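You operate a simulated robot arm through the tools that you are given. There is no shell and no other tool.

You are at the controls of a simulated two-armed robot. One attempt, no reset.

## Task
Rack the small frames by colour and run the lock rod through.
Fine: each frame in the slot of its tape's colour. Where these are worked on the way, their far stop is far enough and under half their travel is too little: lock rod.

Only the result counts: the job must be done as asked and must still hold three seconds after the hand-in. Knocking over, shifting, dropping, spilling or breaking anything else fails it.

## Robot
Two 7-joint arms with fingered hands on one trunk that stands fixed in place. Base frame: the origin is at the foot of the trunk, x ahead of it, y to its left, z up; the work surface is at about z = 850. Lengths are in mm, angles in rad, forces in N, time in s.
The left shoulder is at [70, 171, 1527], the right one opposite. Payload 5 kg a hand.
Tool frame (each hand has its own): the origin (TCP) lies between the finger pads and is the grasp point; the fingertips stand 43 mm ahead of it; z points along the fingers, y is the line along which they close. The gripper opens to 144 mm. The gripper's body begins 50 mm behind the TCP. The gripper is a hand of 5 fingers: y runs from the thumb to the fingers, the wrist lies at [-21, -124, -221] in the tool frame, and closing takes about 1.5 s.
Orientation is told as [roll, pitch, yaw] about the base's x, y, z axes, in that order, counted from this pose: with the fingers straight down and the wrist toward the robot, the tool's x, y and z point along [0, 1, 0], [1, 0, 0] and [0, 0, -1] of the base frame.

## Interface
- The arms move only by the tool move_arm. It takes "left_steps", "right_steps" or both (then of equal length, played together; a hand with none holds still); each is a list of rows, each a list of 6 numbers: the shift along the base's x, y, z in mm, then the turn, a rotation vector about the base's x, y, z in rad. In form: [[x, y, z, ax, ay, az], ...]. A call has 1 to 20 rows; each row is the pose to reach, as a shift and turn from the pose commanded when the call began. "left_claw" and "right_claw" are, for a hand that has rows, the gripper command, from -1 (shut) to 1 (fully open), values between in proportion, set as the call begins (left out, the last holds). Each row takes 0.2 s and may step no farther than 50 mm and 0.15 rad from the row before; otherwise, or with a gripper value out of range, the whole call is refused. A pose out of reach is approached as far as the arm can. The call stops where the force on the tool passes 90 N (or 10 N more than at its start, if that is more) or the arm is blocked; 0.2 s more then pass. Each finger travels about 45 mm/s and halts on what it meets, pressing with about 22 N; the grip force reading is that of the motor and also rises with nothing between the fingers. The clock runs only during rows and for 0.2 s after the last one: add rows that repeat a pose to give the fingers time. The reply holds the time, the measured pose of the TCP, the force on the tool along the base axes, the opening and the grip force, in the units named above and with some noise, with the torque about the TCP (base axes, N m) and any sound that the robot's microphone picked up, and new pictures: "show" is both (left out), scene, wrist or none (wrist: the cameras of the hands that moved).
- Cameras (640 x 400 px; columns grow to the right, rows downward): "scene" is now at [124.6, -43.6, 1754.8]; the picture's right is [-0.50, -0.87, 0.00], its down [-0.54, 0.31, -0.78] and it looks along [0.68, -0.39, -0.62] (base axes); focal length 297 px, centre (320, 200). "left" rides on the left gripper at [-86, -109, -168] in its tool frame; the picture's right is [-0.80, -0.28, 0.53], its down [0.54, -0.73, 0.42] and it looks along [0.27, 0.63, 0.73] (tool axes); focal length 275 px, centre (320, 200). "right" rides on the right gripper at [86, -109, -168] in its tool frame; the picture's right is [-0.80, 0.28, -0.53], its down [-0.54, -0.73, 0.42] and it looks along [-0.27, 0.63, 0.73] (tool axes); focal length 275 px, centre (320, 200). There is no depth. A picture from a camera that has moved, and an enlarged one, comes with that camera's place and axes in the base frame and with its lens.
- lift_body(by): slides the trunk up (or, below 0, down) by that many mm; the arms and the scene camera ride with it, the base frame stays. It gives what a move gives, with no picture.
- curl_fingers(index, middle, ring, little, thumb_bend, thumb_turn, hand): sets how far each is bent, from 0 (flat) to 1 (curled in); at 0.3 the hand is open as for a grip, at 0.7 the pads meet at the TCP. One left out holds its place. A second passes; each finger stops where it meets its share of the squeeze, and holds until it gets a number again. A gripper value or a shape takes the hand back. It gives what a move gives, with no picture; readings hold the bend of each and the force on index, middle, ring, little, thumb and palm. thumb_turn goes from beside the hand (0) to across from the fingers (1), as for a grip.
- preshape(shape, hand): the hand has 5 fingers and takes this shape, open, in about a second: jaw (thumb against the fingers, like two jaws); tri (thumb and two fingers); tip (a fingertip pinch); poke (one finger out to press); point (the index stretched); flat (the hand flat); cup (the hand cupped); fist (a fist). The gripper value then closes the fingers along that shape, each until it touches; the sizes above hold for jaw. It gives what a move gives, with no picture.
- pan_tilt(pan, tilt): turns the head with the scene camera to pan (to the left, within 1.501 rad either way) and tilt (down, from -0.506 to 1.204), counted from straight ahead of the robot. It gives what a move gives, and a new picture of the scene camera.
- inspect(camera, box): a new picture of the part [left, top, right, bottom] of that camera's present view, enlarged. No time passes.
- sign_off(): hands the job in; it is judged then, once.

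Nothing tells you positions but the pictures and the camera data. Unless the task says otherwise, let go and move clear before handing in.

The tools are called as name(argument=value, ...) on one line, values as JSON. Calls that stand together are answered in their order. move_arm: Moves the arms, as the interface text tells. Its arguments: {"type":"object","properties":{"left_steps":{"type":"array"},"left_claw":{"type":"number"},"right_steps":{"type":"array"},"right_claw":{"type":"number"},"show":{"type":"string","enum":["both","scene","wrist","none"]}},"required":[]} The other tools are called the same way: lift_body (by) slides the trunk up or down; preshape (shape, hand) gives the hand a shape; curl_fingers (index, middle, ring, little, thumb_bend, thumb_turn, hand) moves the fingers one by one; pan_tilt (pan, tilt) turns the head that bears the scene camera; inspect (camera, box) takes an enlarged picture of a part of a camera's view; sign_off () hands the job in.

At the start:

```text
clock: 0.0
left_tcp_pos: [838.4, -32.5, 1525.4]
left_tool_rot: [0.0, 0.001, 0.002]
left_wrist_force: [0.6, 0.0, -1.3]
left_wrist_torque: [-0.01, 0.02, 0.0]
left_opening: 143.6
left_grasp_force: 0.0
left_shape: jaw
left_bend: [0.3, 0.3, 0.3, 0.3, 0.3, 0.98]
left_finger forces: [0.1, 0.1, 0.0, 0.0, 0.0, 0.1]
right_tcp_pos: [557.1, -637.2, 1465.6]
right_tool_rot: [0.0, 0.0, 0.0]
right_wrist_force: [0.0, 0.4, 0.3]
right_wrist_torque: [-0.03, -0.02, 0.0]
right_opening: 143.5
right_grasp_force: 0.0
right_shape: jaw
right_bend: [0.3, 0.3, 0.3, 0.3, 0.3, 0.98]
right_finger forces: [0.0, 0.0, 0.0, 0.0, 0.1, 0.0]
trunk travel left (down, up): [-625.0, 315.0]
head pan, tilt: [-0.518, 0.668]
```

scene: 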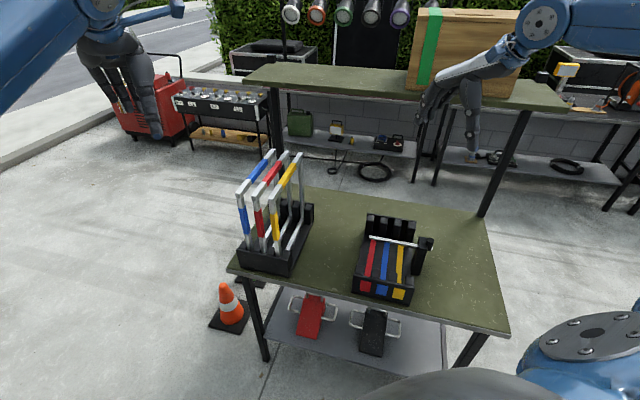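
right: 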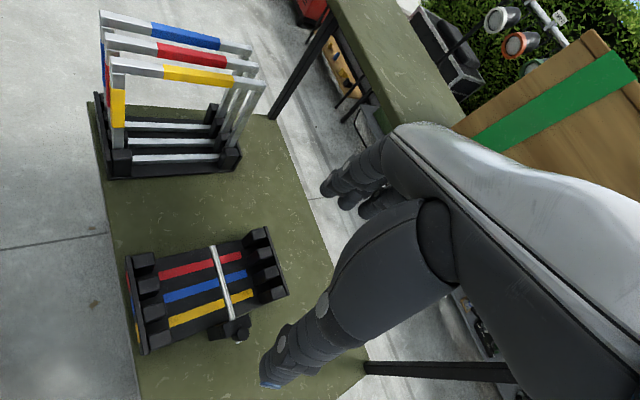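
left: 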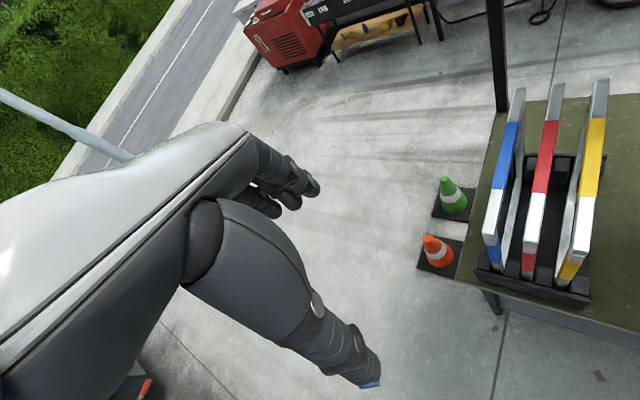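

I see a table with a rack holding three frames (blue, red and yellow tape) and a second rack with red, blue and yellow slots and a lock rod across it. I'll look closer before moving anything.

inspect(camera="scene", box=[210, 140, 350, 280])

inspect(camera="scene", box=[330, 190, 470, 310])

inspect(camera="right", box=[80, 200, 320, 380])

inspect(camera="right", box=[80, 0, 300, 190])

inspect(camera="left", box=[450, 60, 640, 320])

```text
2.86 times, centred on (280, 210) of scene
camera zoom: at [124.6, -43.6, 1754.8], right [-0.5, -0.87, 0.0], down [-0.54, 0.31, -0.78], along [0.68, -0.39, -0.62], focal length 848 px, centre (434, 171)
```

zoom: 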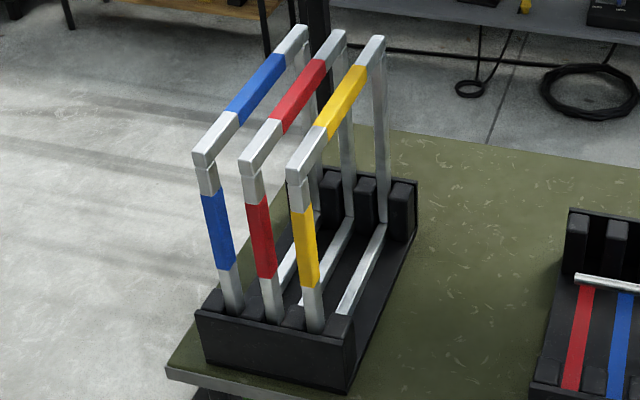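

```text
3.33 times, centred on (400, 250) of scene
camera zoom: at [124.6, -43.6, 1754.8], right [-0.5, -0.87, 0.0], down [-0.54, 0.31, -0.78], along [0.68, -0.39, -0.62], focal length 990 px, centre (53, 33)
```

zoom: 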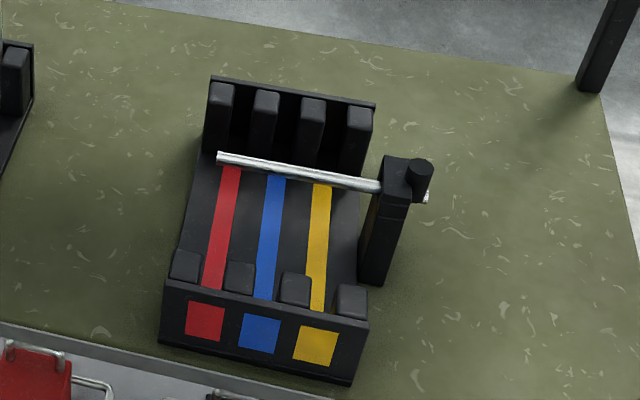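

```text
2.22 times, centred on (200, 290) of right
camera zoom: at [448.4, -552.8, 1633.7], right [0.28, -0.8, 0.53], down [-0.73, -0.54, -0.42], along [0.63, -0.27, -0.73], focal length 612 px, centre (587, 0)
```

zoom: 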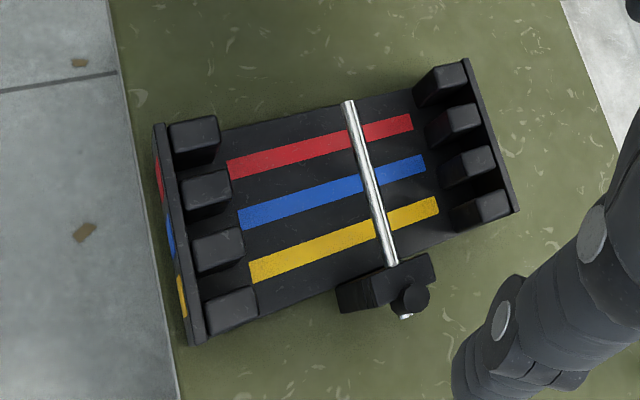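

```text
2.11 times, centred on (190, 95) of right
camera zoom: at [448.4, -552.8, 1633.7], right [0.28, -0.8, 0.53], down [-0.73, -0.54, -0.42], along [0.63, -0.27, -0.73], focal length 580 px, centre (594, 421)
```

zoom: 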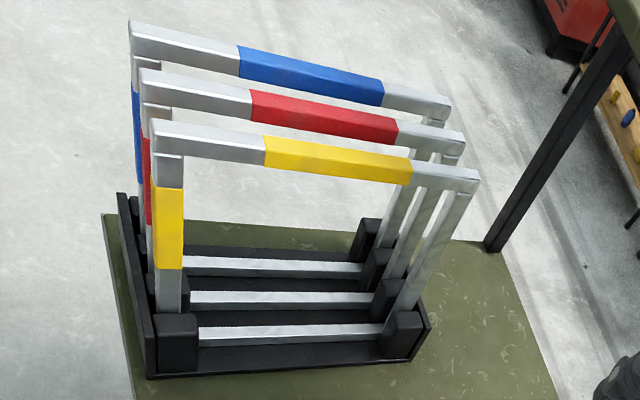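

```text
1.54 times, centred on (545, 190) of left
camera zoom: at [730.4, -117.5, 1691.8], right [-0.28, -0.8, -0.53], down [-0.73, 0.54, -0.42], along [0.63, 0.27, -0.73], focal length 424 px, centre (-26, 215)
```

zoom: 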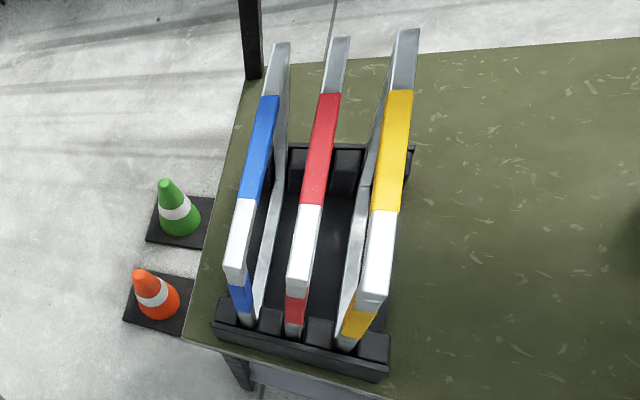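

The frames stand about 350 mm tall in the left rack, in the order blue, red, yellow. The target rack has slots red, blue, yellow, with the lock rod already across it from a bracket at its right, so it will have to come out first. I'll zoom further on the bracket and knob.

inspect(camera="scene", box=[395, 220, 443, 250])

inspect(camera="right", box=[196, 300, 260, 340])

inspect(camera="scene", box=[345, 205, 441, 265])

inspect(camera="right", box=[120, 220, 300, 360])

```text
13.33 times, centred on (419, 235) of scene
camera zoom: at [124.6, -43.6, 1754.8], right [-0.5, -0.87, 0.0], down [-0.54, 0.31, -0.78], along [0.68, -0.39, -0.62], focal length 3958 px, centre (-1000, -267)
```

zoom: 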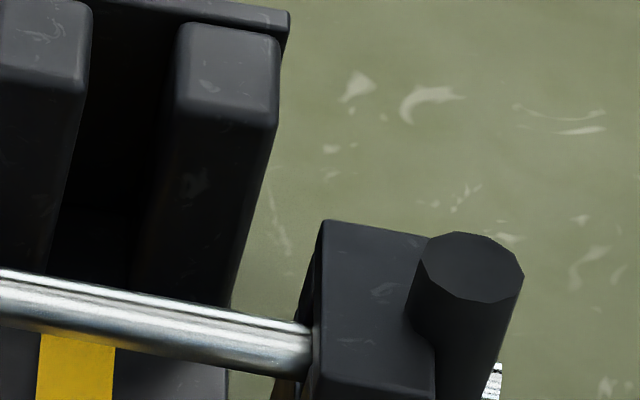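

```text
10.00 times, centred on (228, 320) of right
camera zoom: at [448.4, -552.8, 1633.7], right [0.28, -0.8, 0.53], down [-0.73, -0.54, -0.42], along [0.63, -0.27, -0.73], focal length 2753 px, centre (1240, -1000)
```

zoom: 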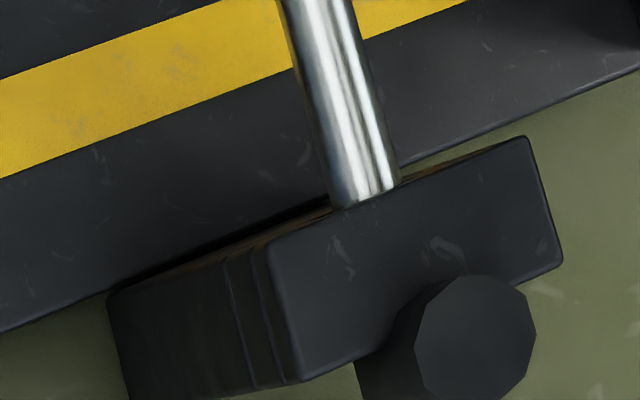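

```text
6.67 times, centred on (393, 235) of scene
camera zoom: at [124.6, -43.6, 1754.8], right [-0.5, -0.87, 0.0], down [-0.54, 0.31, -0.78], along [0.68, -0.39, -0.62], focal length 1979 px, centre (-167, -33)
```

zoom: 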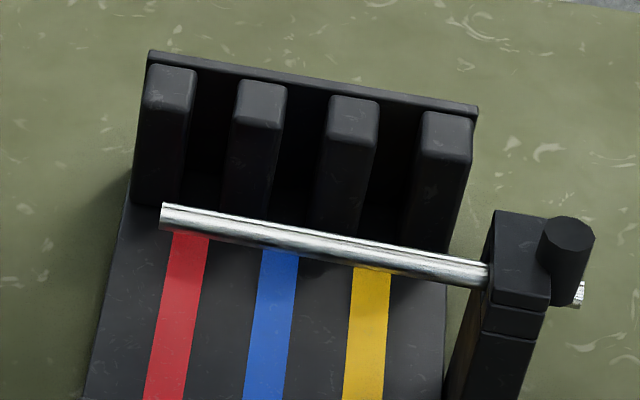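

```text
2.86 times, centred on (210, 290) of right
camera zoom: at [448.4, -552.8, 1633.7], right [0.28, -0.8, 0.53], down [-0.73, -0.54, -0.42], along [0.63, -0.27, -0.73], focal length 786 px, centre (634, -57)
```

zoom: 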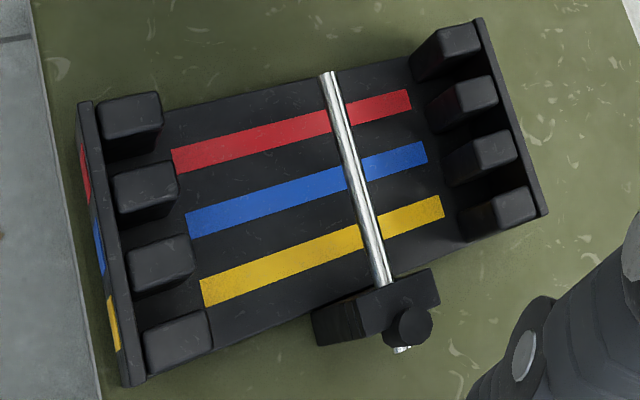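

The zooms resolve fine detail: the rod is fully in at z≈974 with its upright knob against the bracket, and both racks are turned about 44° in the base frame. I'll zoom on the frame tops in both cameras to triangulate them.

inspect(camera="scene", box=[228, 145, 308, 195])

inspect(camera="right", box=[96, 0, 272, 110])

inspect(camera="scene", box=[228, 195, 324, 275])

inspect(camera="right", box=[85, 80, 261, 190])

inspect(camera="left", box=[464, 70, 624, 170])

inspect(camera="left", box=[464, 170, 640, 310])

```text
8.00 times, centred on (268, 170) of scene
camera zoom: at [124.6, -43.6, 1754.8], right [-0.5, -0.87, 0.0], down [-0.54, 0.31, -0.78], along [0.68, -0.39, -0.62], focal length 2375 px, centre (736, 440)
```

zoom: 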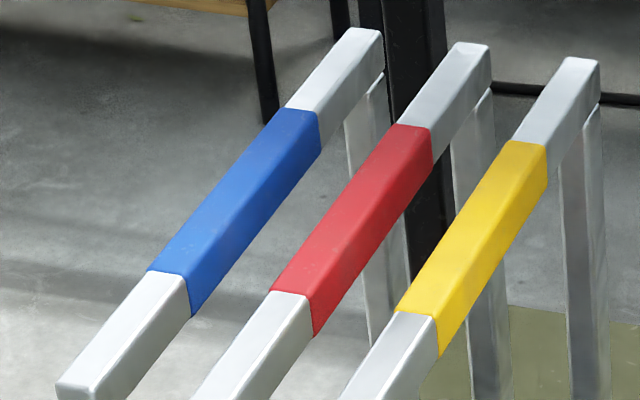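

```text
3.64 times, centred on (184, 55) of right
camera zoom: at [448.4, -552.8, 1633.7], right [0.28, -0.8, 0.53], down [-0.73, -0.54, -0.42], along [0.63, -0.27, -0.73], focal length 1001 px, centre (814, 727)
```

zoom: 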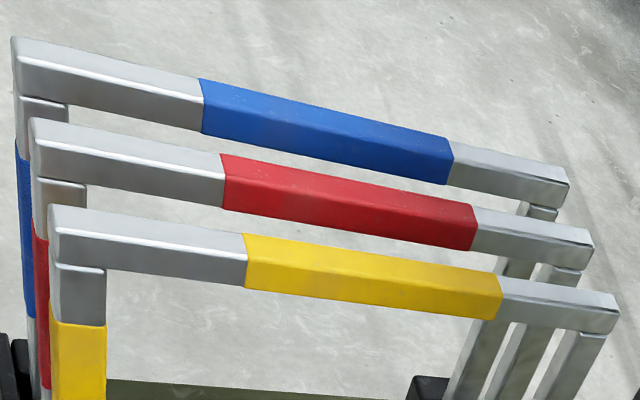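

```text
5.00 times, centred on (276, 235) of scene
camera zoom: at [124.6, -43.6, 1754.8], right [-0.5, -0.87, 0.0], down [-0.54, 0.31, -0.78], along [0.68, -0.39, -0.62], focal length 1484 px, centre (540, 25)
```

zoom: 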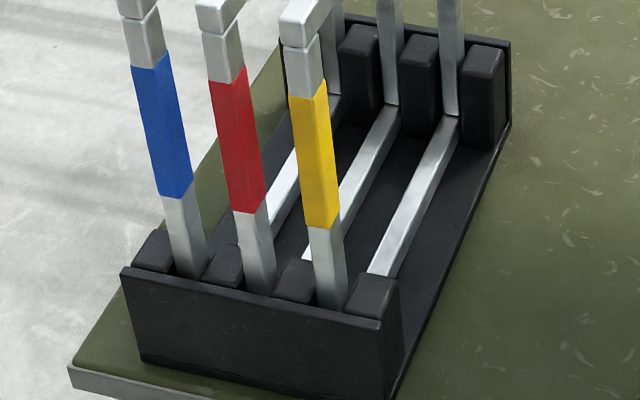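

```text
3.64 times, centred on (173, 135) of right
camera zoom: at [448.4, -552.8, 1633.7], right [0.28, -0.8, 0.53], down [-0.73, -0.54, -0.42], along [0.63, -0.27, -0.73], focal length 1001 px, centre (854, 436)
```

zoom: 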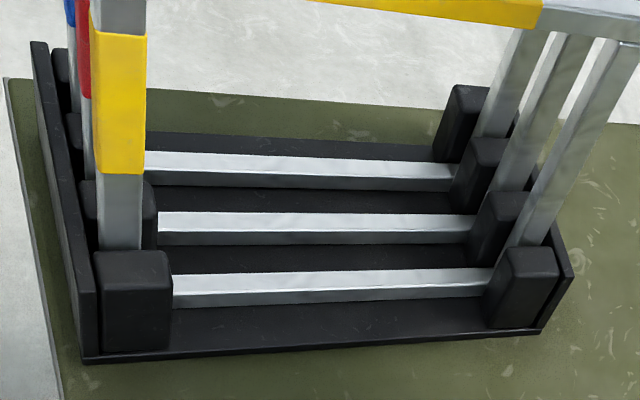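

```text
4.00 times, centred on (544, 120) of left
camera zoom: at [730.4, -117.5, 1691.8], right [-0.28, -0.8, -0.53], down [-0.73, 0.54, -0.42], along [0.63, 0.27, -0.73], focal length 1101 px, centre (-576, 520)
```

zoom: 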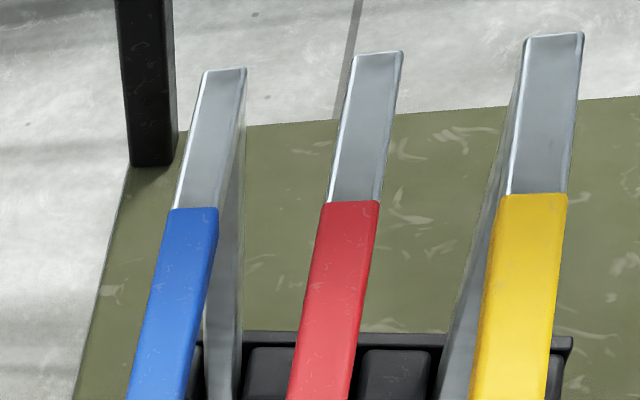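

```text
2.86 times, centred on (552, 240) of left
camera zoom: at [730.4, -117.5, 1691.8], right [-0.28, -0.8, -0.53], down [-0.73, 0.54, -0.42], along [0.63, 0.27, -0.73], focal length 786 px, centre (-343, 86)
```

zoom: 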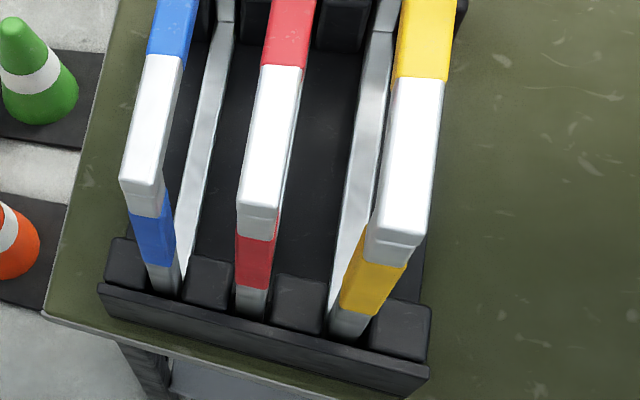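

The yellow frame's bar centre comes out near (928, -372, 1195), with a pitch of about 54 mm and the source rack at about 46°. I'll turn the right hand in place to yaw ≈ 0.79, so its fingers would close across the bars, and check that the arm allows it.

move_arm(right_steps=[[0, 0, 0, 0, 0, 0.13], [0, 0, 0, 0, 0, 0.26], [0, 0, 0, 0, 0, 0.39], [0, 0, 0, 0, 0, 0.52], [0, 0, 0, 0, 0, 0.65], [0, 0, 0, 0, 0, 0.78], [0, 0, 0, 0, 0, 0.78]], right_claw=-1, show="both")

```text
clock: 1.6
left_tcp_pos: [838.2, -33.1, 1525.3]
left_tool_rot: [0.001, 0.0, 0.002]
left_wrist_force: [-0.6, -0.5, -0.6]
left_wrist_torque: [-0.02, -0.03, -0.01]
left_opening: 143.7
left_grasp_force: 0.0
left_shape: jaw
left_bend: [0.3, 0.3, 0.3, 0.3, 0.3, 0.98]
left_finger forces: [0.0, 0.0, 0.0, 0.0, 0.0, 0.0]
right_tcp_pos: [556.4, -637.3, 1466.6]
right_tool_rot: [0.0, 0.0, 0.782]
right_wrist_force: [0.1, 0.2, 0.7]
right_wrist_torque: [-0.04, 0.01, -0.05]
right_opening: 1.3
right_grasp_force: 0.1
right_shape: jaw
right_bend: [0.69, 0.69, 0.69, 0.7, 0.7, 1.0]
right_finger forces: [0.0, 0.0, 0.0, 0.0, 0.1, 0.0]
trunk travel left (down, up): [-625.0, 315.0]
head pan, tilt: [-0.518, 0.668]
camera scene: at [124.4, -43.3, 1754.9], right [-0.5, -0.87, 0.0], down [-0.54, 0.31, -0.78], along [0.68, -0.39, -0.62], focal length 297 px, centre (320, 200)
camera right: at [418.5, -654.5, 1633.9], right [0.76, -0.36, 0.53], down [-0.13, -0.9, -0.42], along [0.63, 0.25, -0.73], focal length 275 px, centre (320, 200)
```

scene: 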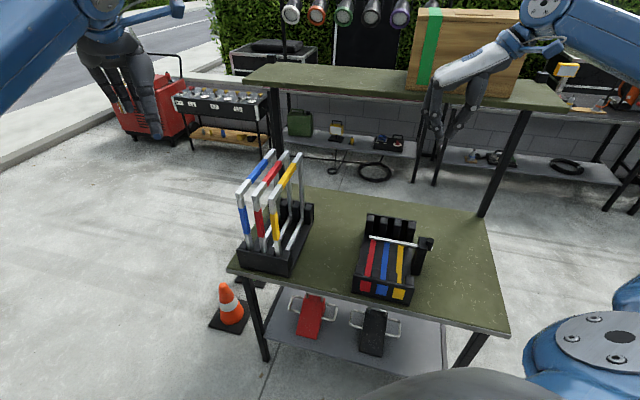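
right: 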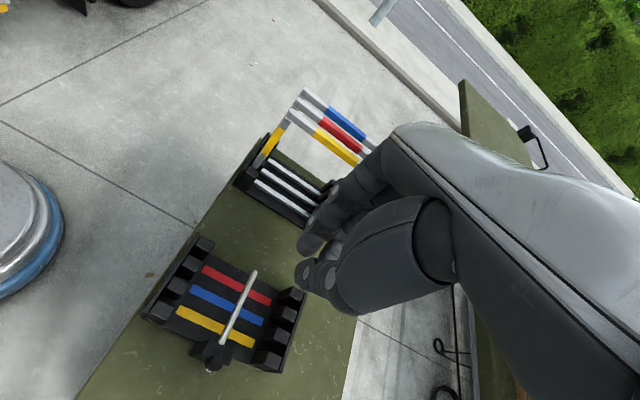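

The right arm takes that yaw well. I'll bring the closed right hand above the spot just left of the rod's free end, so I can push the rod out through the bracket from that side.

move_arm(right_steps=[[22, 10, -40, 0, 0, 0], [44, 20, -80, 0, 0, 0], [66, 30, -120, 0, 0, 0], [88, 40, -160, 0, 0, 0], [110, 50, -200, 0, 0, 0], [132, 60, -240, 0, 0, 0], [154, 70, -280, 0, 0, 0], [172, 80, -320, 0, 0, 0], [190, 90, -360, 0, 0, 0], [190, 90, -360, 0, 0, 0]], show="both")

```text
clock: 3.8
left_tcp_pos: [838.7, -32.3, 1526.2]
left_tool_rot: [-0.002, 0.0, 0.0]
left_wrist_force: [0.7, 0.4, 0.1]
left_wrist_torque: [0.01, -0.02, 0.04]
left_opening: 143.8
left_grasp_force: 0.0
left_shape: jaw
left_bend: [0.3, 0.3, 0.3, 0.3, 0.3, 0.98]
left_finger forces: [0.1, 0.0, 0.0, 0.1, 0.0, 0.1]
right_tcp_pos: [750.5, -548.6, 1105.2]
right_tool_rot: [0.0, 0.0, 0.782]
right_wrist_force: [0.8, 0.1, -0.6]
right_wrist_torque: [-0.03, -0.02, -0.03]
right_opening: 0.0
right_grasp_force: 21.4
right_shape: jaw
right_bend: [0.7, 0.7, 0.7, 0.7, 0.59, 1.0]
right_finger forces: [0.0, 0.1, 0.0, 0.1, 0.1, 0.1]
trunk travel left (down, up): [-625.0, 315.0]
head pan, tilt: [-0.518, 0.668]
camera scene: at [124.1, -43.5, 1754.9], right [-0.5, -0.87, 0.0], down [-0.54, 0.31, -0.78], along [0.68, -0.39, -0.62], focal length 297 px, centre (320, 200)
camera right: at [611.9, -564.9, 1272.6], right [0.76, -0.37, 0.53], down [-0.13, -0.9, -0.42], along [0.63, 0.25, -0.73], focal length 275 px, centre (320, 200)
```

scene: 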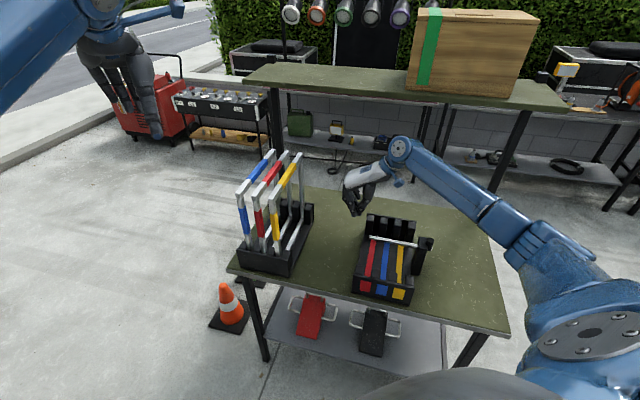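
right: 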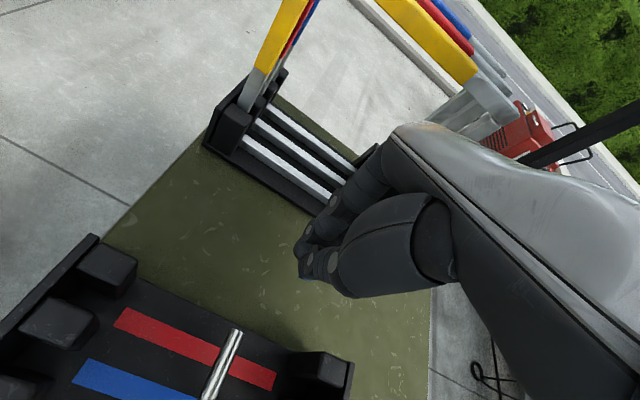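

The hand hangs above and left of the rod's free end. I'll zoom the wrist and scene views to pin down the rod end and the hand height before descending.

inspect(camera="right", box=[0, 225, 280, 400])

inspect(camera="scene", box=[325, 160, 453, 240])

```text
2.29 times, centred on (140, 312) of right
camera zoom: at [611.9, -564.9, 1272.6], right [0.76, -0.37, 0.53], down [-0.13, -0.9, -0.42], along [0.63, 0.25, -0.73], focal length 629 px, centre (731, -57)
```

zoom: 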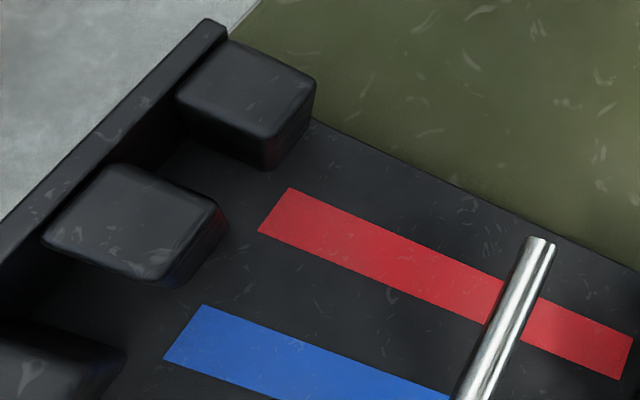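

```text
5.00 times, centred on (389, 200) of scene
camera zoom: at [124.1, -43.5, 1754.9], right [-0.5, -0.87, 0.0], down [-0.54, 0.31, -0.78], along [0.68, -0.39, -0.62], focal length 1484 px, centre (-25, 200)
```

zoom: 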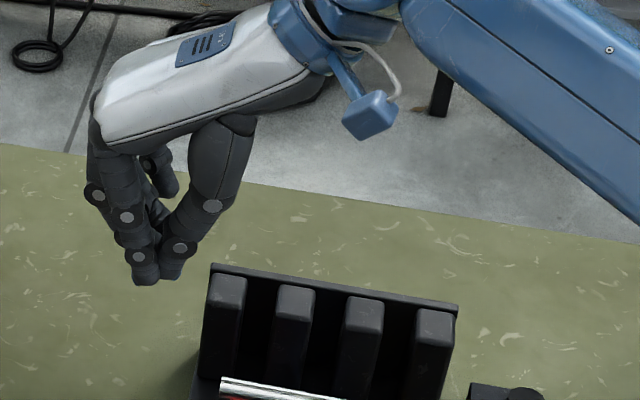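

The rod's free end is at about (704, -583, 974) and the target slots run at about -45°. I'll lower the closed hand to rod height, 50 mm clear of the tip, and look.

move_arm(right_steps=[[-5.5, 5.6, -45, 0, 0, 0.003], [-5.5, 5.6, -90, 0, 0, 0.003], [-5.5, 5.6, -130, 0, 0, 0.003], [-5.5, 5.6, -130, 0, 0, 0.003]], show="both")

```text
clock: 4.8
left_tcp_pos: [838.1, -30.7, 1525.6]
left_tool_rot: [-0.001, 0.001, 0.0]
left_wrist_force: [0.5, 0.9, -0.3]
left_wrist_torque: [0.03, 0.02, 0.01]
left_opening: 143.7
left_grasp_force: 0.1
left_shape: jaw
left_bend: [0.3, 0.3, 0.3, 0.3, 0.3, 0.98]
left_finger forces: [0.0, 0.0, 0.0, 0.1, 0.0, 0.0]
right_tcp_pos: [745.2, -541.6, 975.7]
right_tool_rot: [-0.001, -0.001, 0.785]
right_wrist_force: [0.2, -0.9, -0.7]
right_wrist_torque: [0.01, -0.01, -0.01]
right_opening: 0.3
right_grasp_force: 21.3
right_shape: jaw
right_bend: [0.7, 0.7, 0.7, 0.7, 0.59, 1.0]
right_finger forces: [0.1, 0.0, 0.0, 0.0, 0.0, 0.1]
trunk travel left (down, up): [-625.0, 315.0]
head pan, tilt: [-0.518, 0.668]
camera scene: at [124.6, -43.3, 1754.9], right [-0.5, -0.87, 0.0], down [-0.54, 0.31, -0.78], along [0.68, -0.39, -0.62], focal length 297 px, centre (320, 200)
camera right: at [606.2, -559.4, 1143.1], right [0.76, -0.36, 0.53], down [-0.13, -0.9, -0.42], along [0.63, 0.25, -0.73], focal length 275 px, centre (320, 200)
```

scene: 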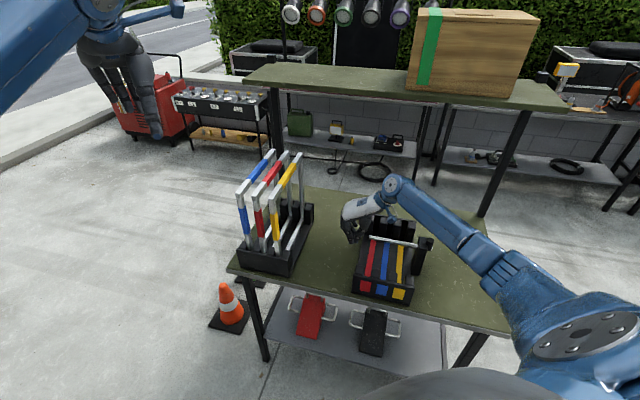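
right: 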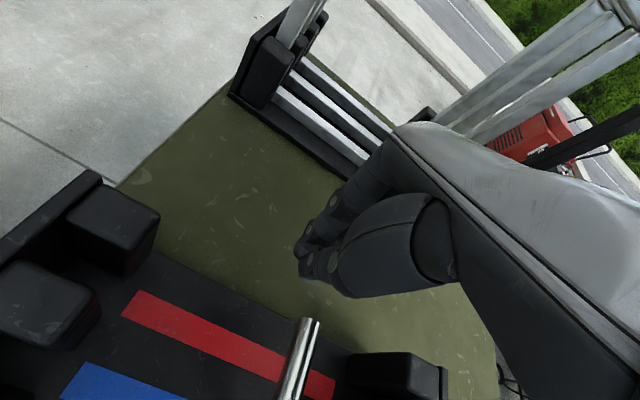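

The TCP lies in line with the rod tip. I'll push slowly along the rod axis (toward (-0.708, -0.706)), watching the force.

move_arm(right_steps=[[-10.6, -10.6, 0, 0, 0, 0], [-17.7, -17.7, 0, 0, 0, 0], [-24.8, -24.7, 0, 0, 0, 0], [-31.9, -31.8, 0, 0, 0, 0], [-38.9, -38.8, 0, 0, 0, 0], [-46, -45.9, 0, 0, 0, 0], [-53.1, -53, 0, 0, 0, 0]], show="both")

```text
clock: 6.4
left_tcp_pos: [838.1, -31.3, 1524.5]
left_tool_rot: [0.0, 0.0, 0.002]
left_wrist_force: [0.9, -0.5, -0.1]
left_wrist_torque: [0.0, 0.02, 0.03]
left_opening: 143.8
left_grasp_force: 0.1
left_shape: jaw
left_bend: [0.3, 0.3, 0.3, 0.3, 0.3, 0.98]
left_finger forces: [0.0, 0.1, 0.1, 0.0, 0.1, 0.1]
right_tcp_pos: [688.0, -594.2, 975.3]
right_tool_rot: [-0.001, -0.001, 0.785]
right_wrist_force: [0.5, -0.5, 0.1]
right_wrist_torque: [0.0, 0.05, 0.01]
right_opening: 0.0
right_grasp_force: 22.1
right_shape: jaw
right_bend: [0.7, 0.7, 0.7, 0.7, 0.58, 1.0]
right_finger forces: [0.0, 0.1, 0.0, 0.0, 0.0, 0.1]
trunk travel left (down, up): [-625.0, 315.0]
head pan, tilt: [-0.518, 0.668]
camera scene: at [124.4, -43.8, 1754.8], right [-0.5, -0.87, 0.0], down [-0.54, 0.31, -0.78], along [0.68, -0.39, -0.62], focal length 297 px, centre (320, 200)
camera right: at [550.4, -612.1, 1142.4], right [0.76, -0.36, 0.53], down [-0.13, -0.9, -0.42], along [0.63, 0.25, -0.73], focal length 275 px, centre (320, 200)
```

scene: 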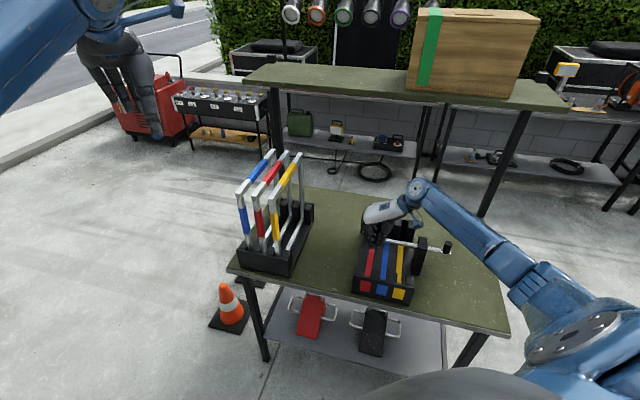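
right: 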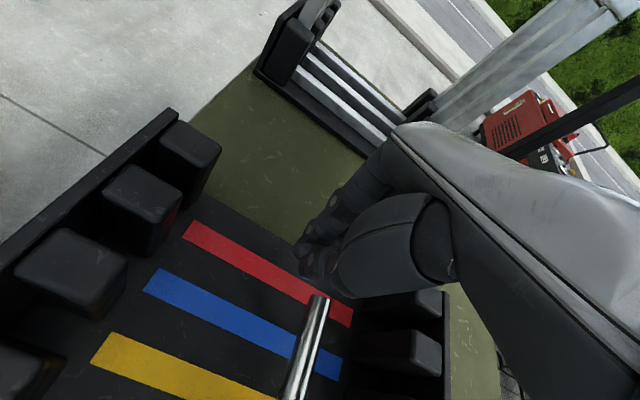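

The rod slides freely with almost no force, and its knob is moving away from the bracket. I'll push on about 115 mm so the tip clears the yellow slot.

move_arm(right_steps=[[-8.5, -8.5, 0, 0, 0, 0], [-17, -17, 0, 0, 0, 0], [-25.5, -25.4, 0, 0, 0, 0], [-34, -33.9, 0, 0, 0, 0], [-42.5, -42.4, 0, 0, 0, 0], [-51, -50.8, 0, 0, 0, 0], [-59.5, -59.3, 0, 0, 0, 0], [-68, -67.8, 0, 0, 0, 0], [-76.5, -76.2, 0, 0, 0, 0], [-81.4, -81.2, 0, 0, 0, 0]], show="both")

```text
clock: 8.6
left_tcp_pos: [841.3, -30.0, 1523.9]
left_tool_rot: [-0.002, 0.004, 0.001]
left_wrist_force: [0.4, 0.2, -0.6]
left_wrist_torque: [-0.01, 0.02, -0.01]
left_opening: 143.6
left_grasp_force: 0.2
left_shape: jaw
left_bend: [0.3, 0.3, 0.3, 0.3, 0.3, 0.98]
left_finger forces: [0.0, 0.0, 0.0, 0.0, 0.0, 0.0]
right_tcp_pos: [607.8, -671.9, 975.8]
right_tool_rot: [0.001, 0.0, 0.783]
right_wrist_force: [10.1, 12.8, 1.1]
right_wrist_torque: [-0.04, 0.06, -0.02]
right_opening: 0.1
right_grasp_force: 21.8
right_shape: jaw
right_bend: [0.7, 0.7, 0.7, 0.7, 0.59, 1.0]
right_finger forces: [0.0, 0.0, 0.0, 0.0, 15.3, 0.0]
trunk travel left (down, up): [-625.0, 315.0]
head pan, tilt: [-0.518, 0.668]
camera scene: at [127.0, -39.7, 1754.8], right [-0.49, -0.87, 0.0], down [-0.54, 0.3, -0.78], along [0.68, -0.39, -0.62], focal length 297 px, centre (320, 200)
camera right: at [470.2, -690.7, 1143.8], right [0.76, -0.36, 0.53], down [-0.13, -0.9, -0.42], along [0.63, 0.25, -0.73], focal length 275 px, centre (320, 200)
```

scene: 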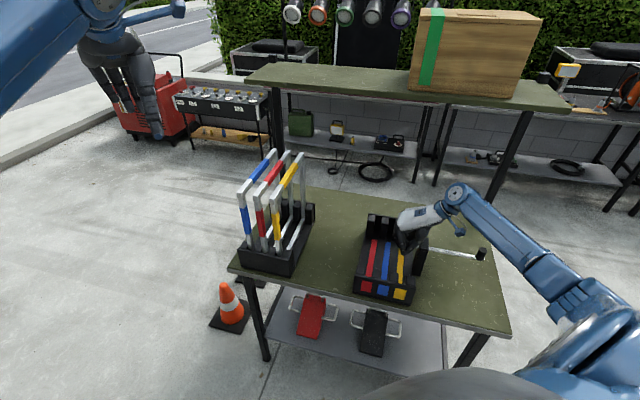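
right: 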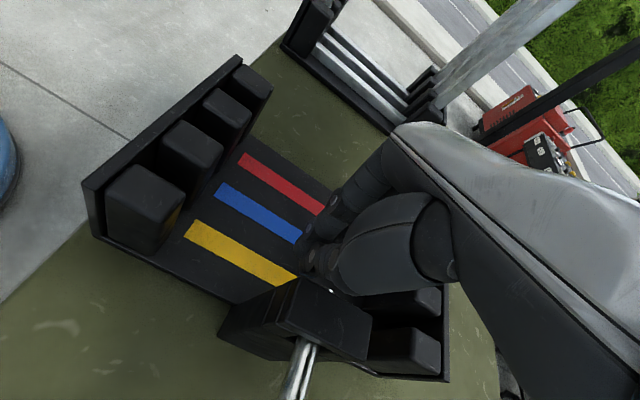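

The force rose to about 16 N, which may be the rod's outer stop or the thumb against the bracket. I'll zoom to see which.

inspect(camera="scene", box=[370, 200, 498, 280])

inspect(camera="right", box=[200, 210, 456, 370])

```text
5.00 times, centred on (434, 240) of scene
camera zoom: at [127.0, -39.7, 1754.8], right [-0.49, -0.87, 0.0], down [-0.54, 0.3, -0.78], along [0.68, -0.39, -0.62], focal length 1484 px, centre (-250, 0)
```

zoom: 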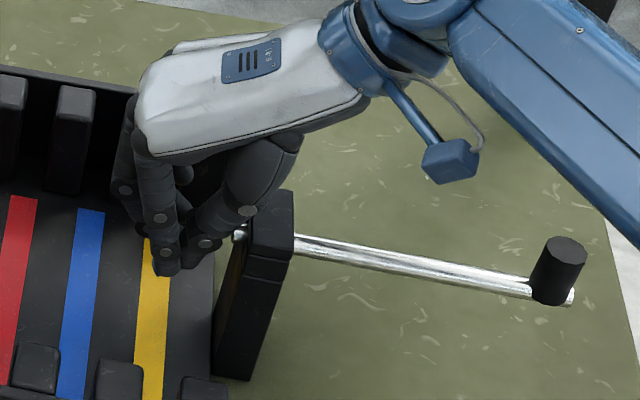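

```text
2.50 times, centred on (328, 290) of right
camera zoom: at [470.2, -690.7, 1143.8], right [0.76, -0.36, 0.53], down [-0.13, -0.9, -0.42], along [0.63, 0.25, -0.73], focal length 688 px, centre (300, -25)
```

zoom: 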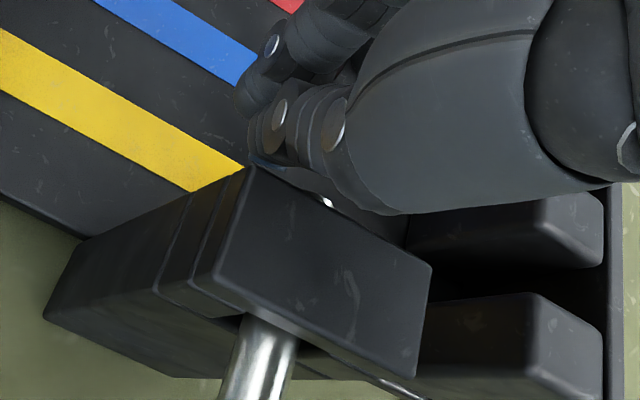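

The rod has reached its outer stop with only about 10 mm of tip left of the bracket, clear of the yellow slot. I'll back off, rise, and take a fresh picture of the rack.

move_arm(right_steps=[[10.6, 10.6, 0, 0, 0, 0], [24.8, 24.7, 0, 0, 0, 0], [24.8, 24.7, 45, 0, 0, 0], [24.8, 24.7, 90, 0, 0, 0], [24.8, 24.7, 135, 0, 0, 0], [24.8, 24.7, 180, 0, 0, 0], [40, 40, 225, 0, 0, 0], [60, 70, 260, 0, 0, 0], [80, 100, 290, 0, 0, 0], [100, 135, 310, 0, 0, 0], [120, 170, 330, 0, 0, 0], [140, 205, 350, 0, 0, 0], [140, 205, 350, 0, 0, 0]], show="both")

```text
refused: row 8 steps farther than a row can; nothing moved
```

The call was refused because one row stepped just over 50 mm. I'll resend it with smaller steps.

move_arm(right_steps=[[10.6, 10.6, 0, 0, 0, 0], [24.8, 24.7, 0, 0, 0, 0], [24.8, 24.7, 45, 0, 0, 0], [24.8, 24.7, 90, 0, 0, 0], [24.8, 24.7, 135, 0, 0, 0], [24.8, 24.7, 180, 0, 0, 0], [40, 40, 220, 0, 0, 0], [60, 68, 250, 0, 0, 0], [80, 98, 280, 0, 0, 0], [100, 133, 300, 0, 0, 0], [120, 168, 320, 0, 0, 0], [140, 203, 340, 0, 0, 0], [140, 203, 340, 0, 0, 0]], show="both")

```text
clock: 11.4
left_tcp_pos: [838.4, -31.5, 1525.3]
left_tool_rot: [-0.001, 0.001, 0.002]
left_wrist_force: [0.8, -0.5, 0.4]
left_wrist_torque: [0.02, -0.01, 0.01]
left_opening: 143.7
left_grasp_force: 0.1
left_shape: jaw
left_bend: [0.3, 0.3, 0.3, 0.3, 0.3, 0.98]
left_finger forces: [0.1, 0.0, 0.0, 0.1, 0.0, 0.0]
right_tcp_pos: [745.8, -471.7, 1314.3]
right_tool_rot: [0.0, -0.001, 0.782]
right_wrist_force: [-0.6, -1.1, 0.1]
right_wrist_torque: [0.0, -0.01, -0.02]
right_opening: 0.0
right_grasp_force: 21.8
right_shape: jaw
right_bend: [0.7, 0.7, 0.7, 0.7, 0.58, 1.0]
right_finger forces: [0.0, 0.1, 0.1, 0.0, 0.0, 0.0]
trunk travel left (down, up): [-625.0, 315.0]
head pan, tilt: [-0.518, 0.668]
camera scene: at [124.3, -44.0, 1754.9], right [-0.5, -0.87, 0.0], down [-0.54, 0.31, -0.78], along [0.68, -0.39, -0.62], focal length 297 px, centre (320, 200)
camera right: at [609.0, -488.2, 1482.4], right [0.76, -0.36, 0.53], down [-0.13, -0.9, -0.42], along [0.63, 0.25, -0.73], focal length 275 px, centre (320, 200)
```

scene: 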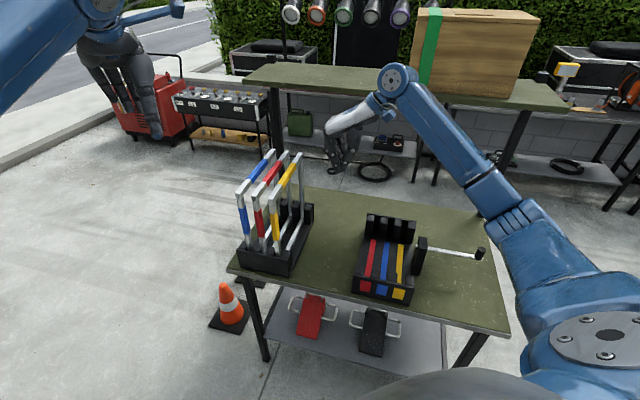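
right: 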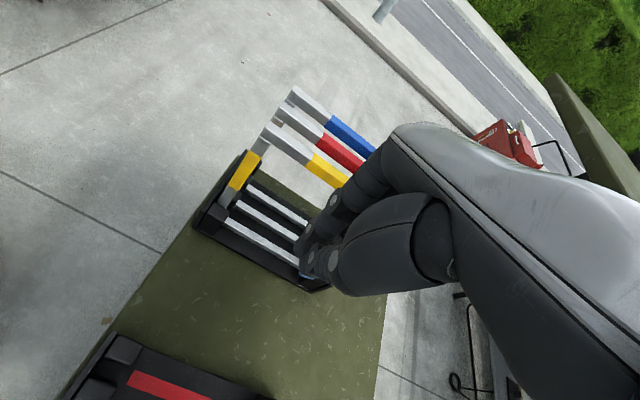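

The target rack is now open and the rod rests at its outer stop. I'll zoom on both racks for slot and post geometry.

inspect(camera="scene", box=[346, 205, 442, 265])

inspect(camera="scene", box=[346, 250, 442, 310])

inspect(camera="scene", box=[230, 145, 310, 195])

inspect(camera="right", box=[190, 75, 390, 200])

```text
6.67 times, centred on (394, 235) of scene
camera zoom: at [124.3, -44.0, 1754.9], right [-0.5, -0.87, 0.0], down [-0.54, 0.31, -0.78], along [0.68, -0.39, -0.62], focal length 1979 px, centre (-173, -33)
```

zoom: 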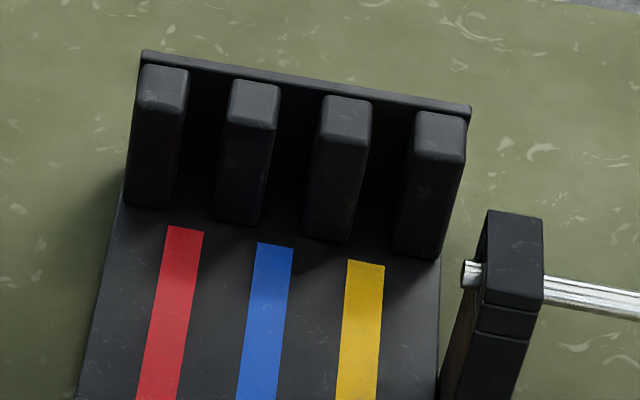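

```text
6.67 times, centred on (394, 280) of scene
camera zoom: at [124.3, -44.0, 1754.9], right [-0.5, -0.87, 0.0], down [-0.54, 0.31, -0.78], along [0.68, -0.39, -0.62], focal length 1979 px, centre (-173, -333)
```

zoom: 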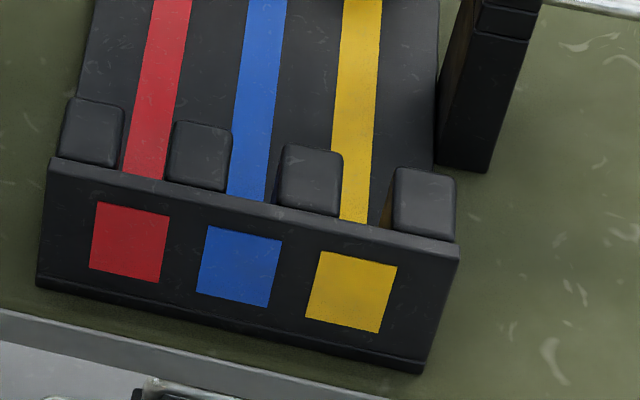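

```text
8.00 times, centred on (270, 170) of scene
camera zoom: at [124.3, -44.0, 1754.9], right [-0.5, -0.87, 0.0], down [-0.54, 0.31, -0.78], along [0.68, -0.39, -0.62], focal length 2375 px, centre (720, 440)
```

zoom: 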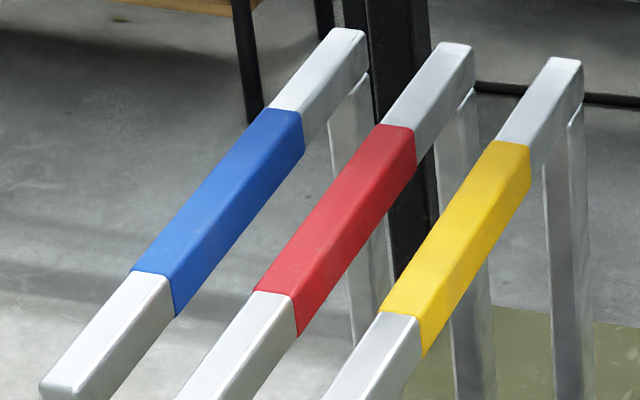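

```text
3.20 times, centred on (290, 138) of right
camera zoom: at [609.0, -488.2, 1482.4], right [0.76, -0.36, 0.53], down [-0.13, -0.9, -0.42], along [0.63, 0.25, -0.73], focal length 881 px, centre (416, 400)
```

zoom: 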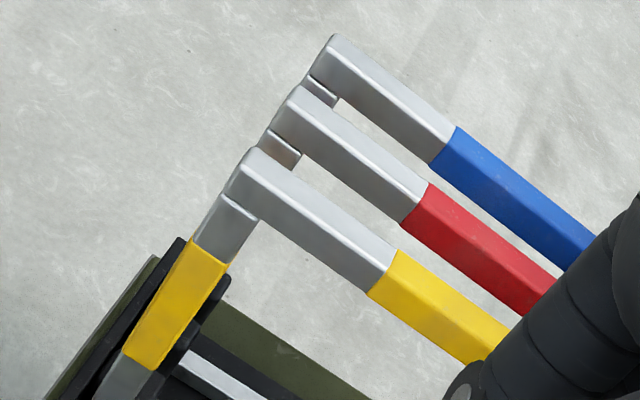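

The frame and slot geometry is consistent: yellow's bar centre is about (927, -372), its slot's about (614, -674), pitch 55 mm, and the rack walls top out near z 955. I'll part the fingers to about 42 mm and move above the yellow bar.

move_arm(right_steps=[[36, 20, 10, 0, 0, 0.002], [72, 40, 10, 0, 0, 0.004], [108, 60, 10, 0, 0, 0.006], [144, 80, 10, 0, 0, 0.006], [181, 100, 10, 0, 0, 0.006], [181, 100, 10, 0, 0, 0.006]], right_claw=-0.417, show="both")

```text
clock: 12.8
left_tcp_pos: [838.3, -33.2, 1524.7]
left_tool_rot: [-0.001, 0.002, 0.001]
left_wrist_force: [-1.0, -0.8, -0.4]
left_wrist_torque: [0.0, -0.02, 0.01]
left_opening: 143.6
left_grasp_force: 0.1
left_shape: jaw
left_bend: [0.3, 0.3, 0.3, 0.3, 0.3, 0.98]
left_finger forces: [0.0, 0.0, 0.0, 0.0, 0.0, 0.1]
right_tcp_pos: [927.7, -373.9, 1325.8]
right_tool_rot: [-0.001, -0.001, 0.789]
right_wrist_force: [-0.6, -0.2, 0.3]
right_wrist_torque: [0.0, 0.0, -0.03]
right_opening: 41.6
right_grasp_force: 0.1
right_shape: jaw
right_bend: [0.74, 0.54, 0.52, 0.48, 0.74, 1.0]
right_finger forces: [0.0, 0.1, 0.0, 0.0, 0.0, 0.0]
trunk travel left (down, up): [-625.0, 315.0]
head pan, tilt: [-0.518, 0.668]
camera scene: at [124.1, -44.5, 1754.9], right [-0.5, -0.87, 0.0], down [-0.54, 0.31, -0.78], along [0.68, -0.39, -0.62], focal length 297 px, centre (320, 200)
camera right: at [790.0, -392.0, 1492.8], right [0.77, -0.36, 0.53], down [-0.13, -0.9, -0.42], along [0.63, 0.26, -0.73], focal length 275 px, centre (320, 200)
```

scene: 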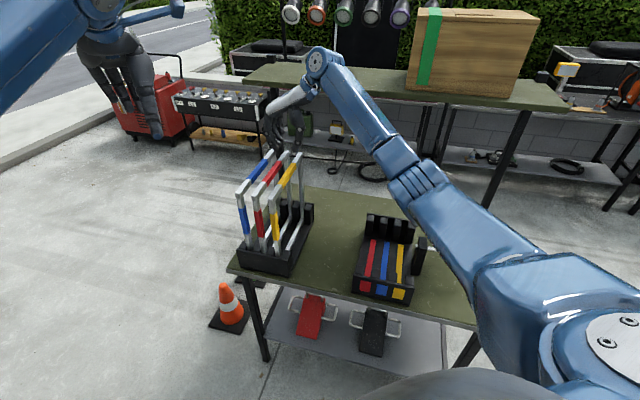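
right: 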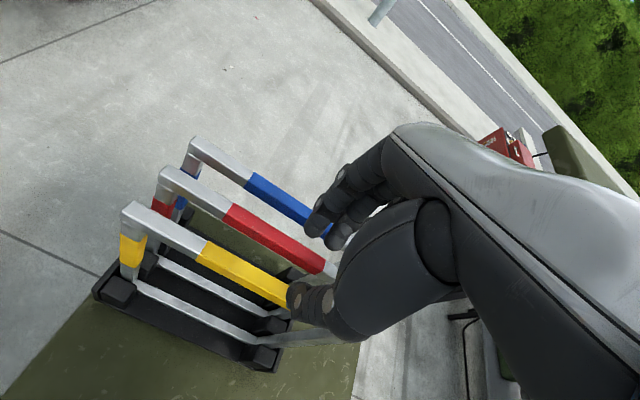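

The hand is above yellow, but the readings show index and thumb at bend 0.74, so they may be stuck against each other. I'll look closely.

inspect(camera="right", box=[230, 140, 454, 350])

inspect(camera="scene", box=[240, 70, 352, 180])

inspect(camera="left", box=[400, 0, 640, 200])

```text
1.90 times, centred on (342, 245) of right
camera zoom: at [790.0, -392.0, 1492.8], right [0.77, -0.36, 0.53], down [-0.13, -0.9, -0.42], along [0.63, 0.26, -0.73], focal length 524 px, centre (278, 114)
```

zoom: 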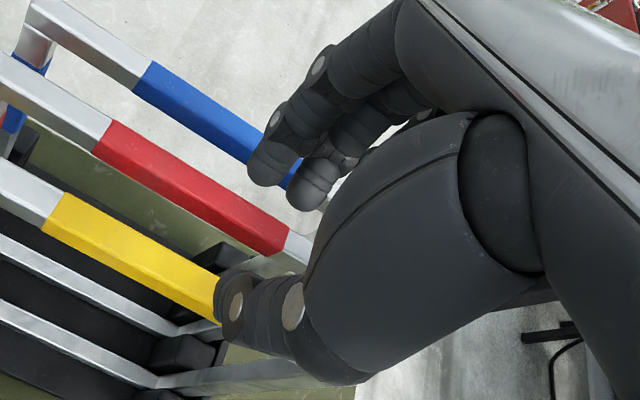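

```text
3.64 times, centred on (296, 125) of scene
camera zoom: at [124.1, -44.5, 1754.9], right [-0.5, -0.87, 0.0], down [-0.54, 0.31, -0.78], along [0.68, -0.39, -0.62], focal length 1079 px, centre (407, 473)
```

zoom: 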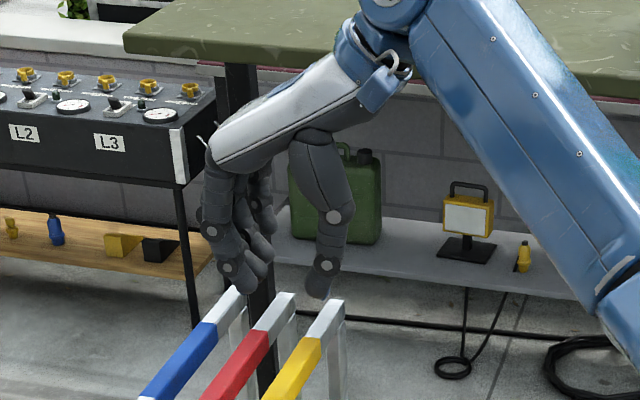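

```text
2.00 times, centred on (520, 100) of left
camera zoom: at [729.9, -118.4, 1692.1], right [-0.28, -0.8, -0.53], down [-0.73, 0.54, -0.42], along [0.63, 0.27, -0.73], focal length 551 px, centre (-80, 400)
```

zoom: 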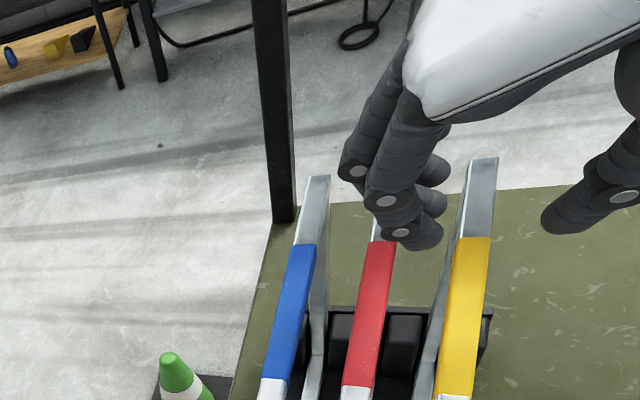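

The hand looks properly open to about 42 mm. I'll hold for a moment to see whether the finger readings settle.

move_arm(right_steps=[[0, 0, 0, 0, 0, 0], [0, 0, 0, 0, 0, 0], [0, 0, 0, 0, 0, 0], [0, 0, 0, 0, 0, 0]], show="wrist")

inspect(camera="left", box=[464, 20, 640, 130])

```text
clock: 13.8
left_tcp_pos: [838.5, -31.2, 1524.5]
left_tool_rot: [0.001, -0.001, 0.0]
left_wrist_force: [-0.4, 0.5, -0.4]
left_wrist_torque: [-0.04, 0.01, 0.01]
left_opening: 143.6
left_grasp_force: 0.1
left_shape: jaw
left_bend: [0.3, 0.3, 0.3, 0.3, 0.3, 0.98]
left_finger forces: [0.0, 0.1, 0.1, 0.1, 0.0, 0.1]
right_tcp_pos: [927.1, -373.1, 1325.8]
right_tool_rot: [-0.001, -0.002, 0.79]
right_wrist_force: [-0.6, -0.3, -0.1]
right_wrist_torque: [0.02, 0.01, 0.01]
right_opening: 41.6
right_grasp_force: 0.1
right_shape: jaw
right_bend: [0.74, 0.54, 0.52, 0.48, 0.74, 1.0]
right_finger forces: [0.0, 0.0, 0.0, 0.1, 0.1, 0.0]
trunk travel left (down, up): [-625.0, 315.0]
head pan, tilt: [-0.518, 0.668]
camera right: at [790.4, -391.3, 1492.6], right [0.77, -0.36, 0.53], down [-0.13, -0.9, -0.42], along [0.63, 0.26, -0.73], focal length 275 px, centre (320, 200)
```

right: 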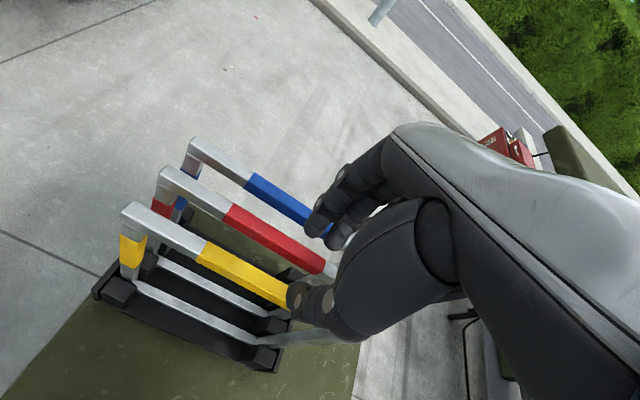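

```text
3.64 times, centred on (552, 75) of left
camera zoom: at [730.9, -117.3, 1691.6], right [-0.28, -0.8, -0.53], down [-0.73, 0.54, -0.42], along [0.63, 0.27, -0.73], focal length 1001 px, centre (-524, 654)
```

zoom: 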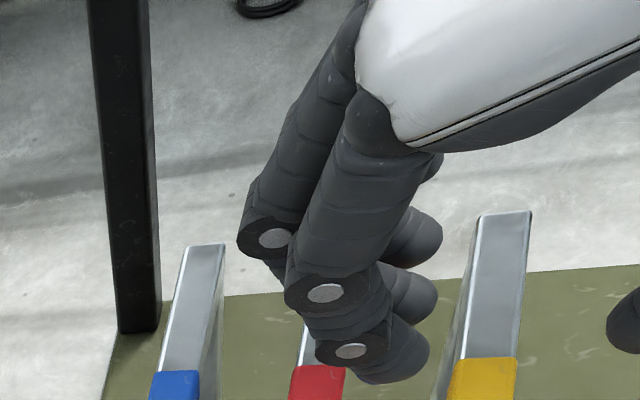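

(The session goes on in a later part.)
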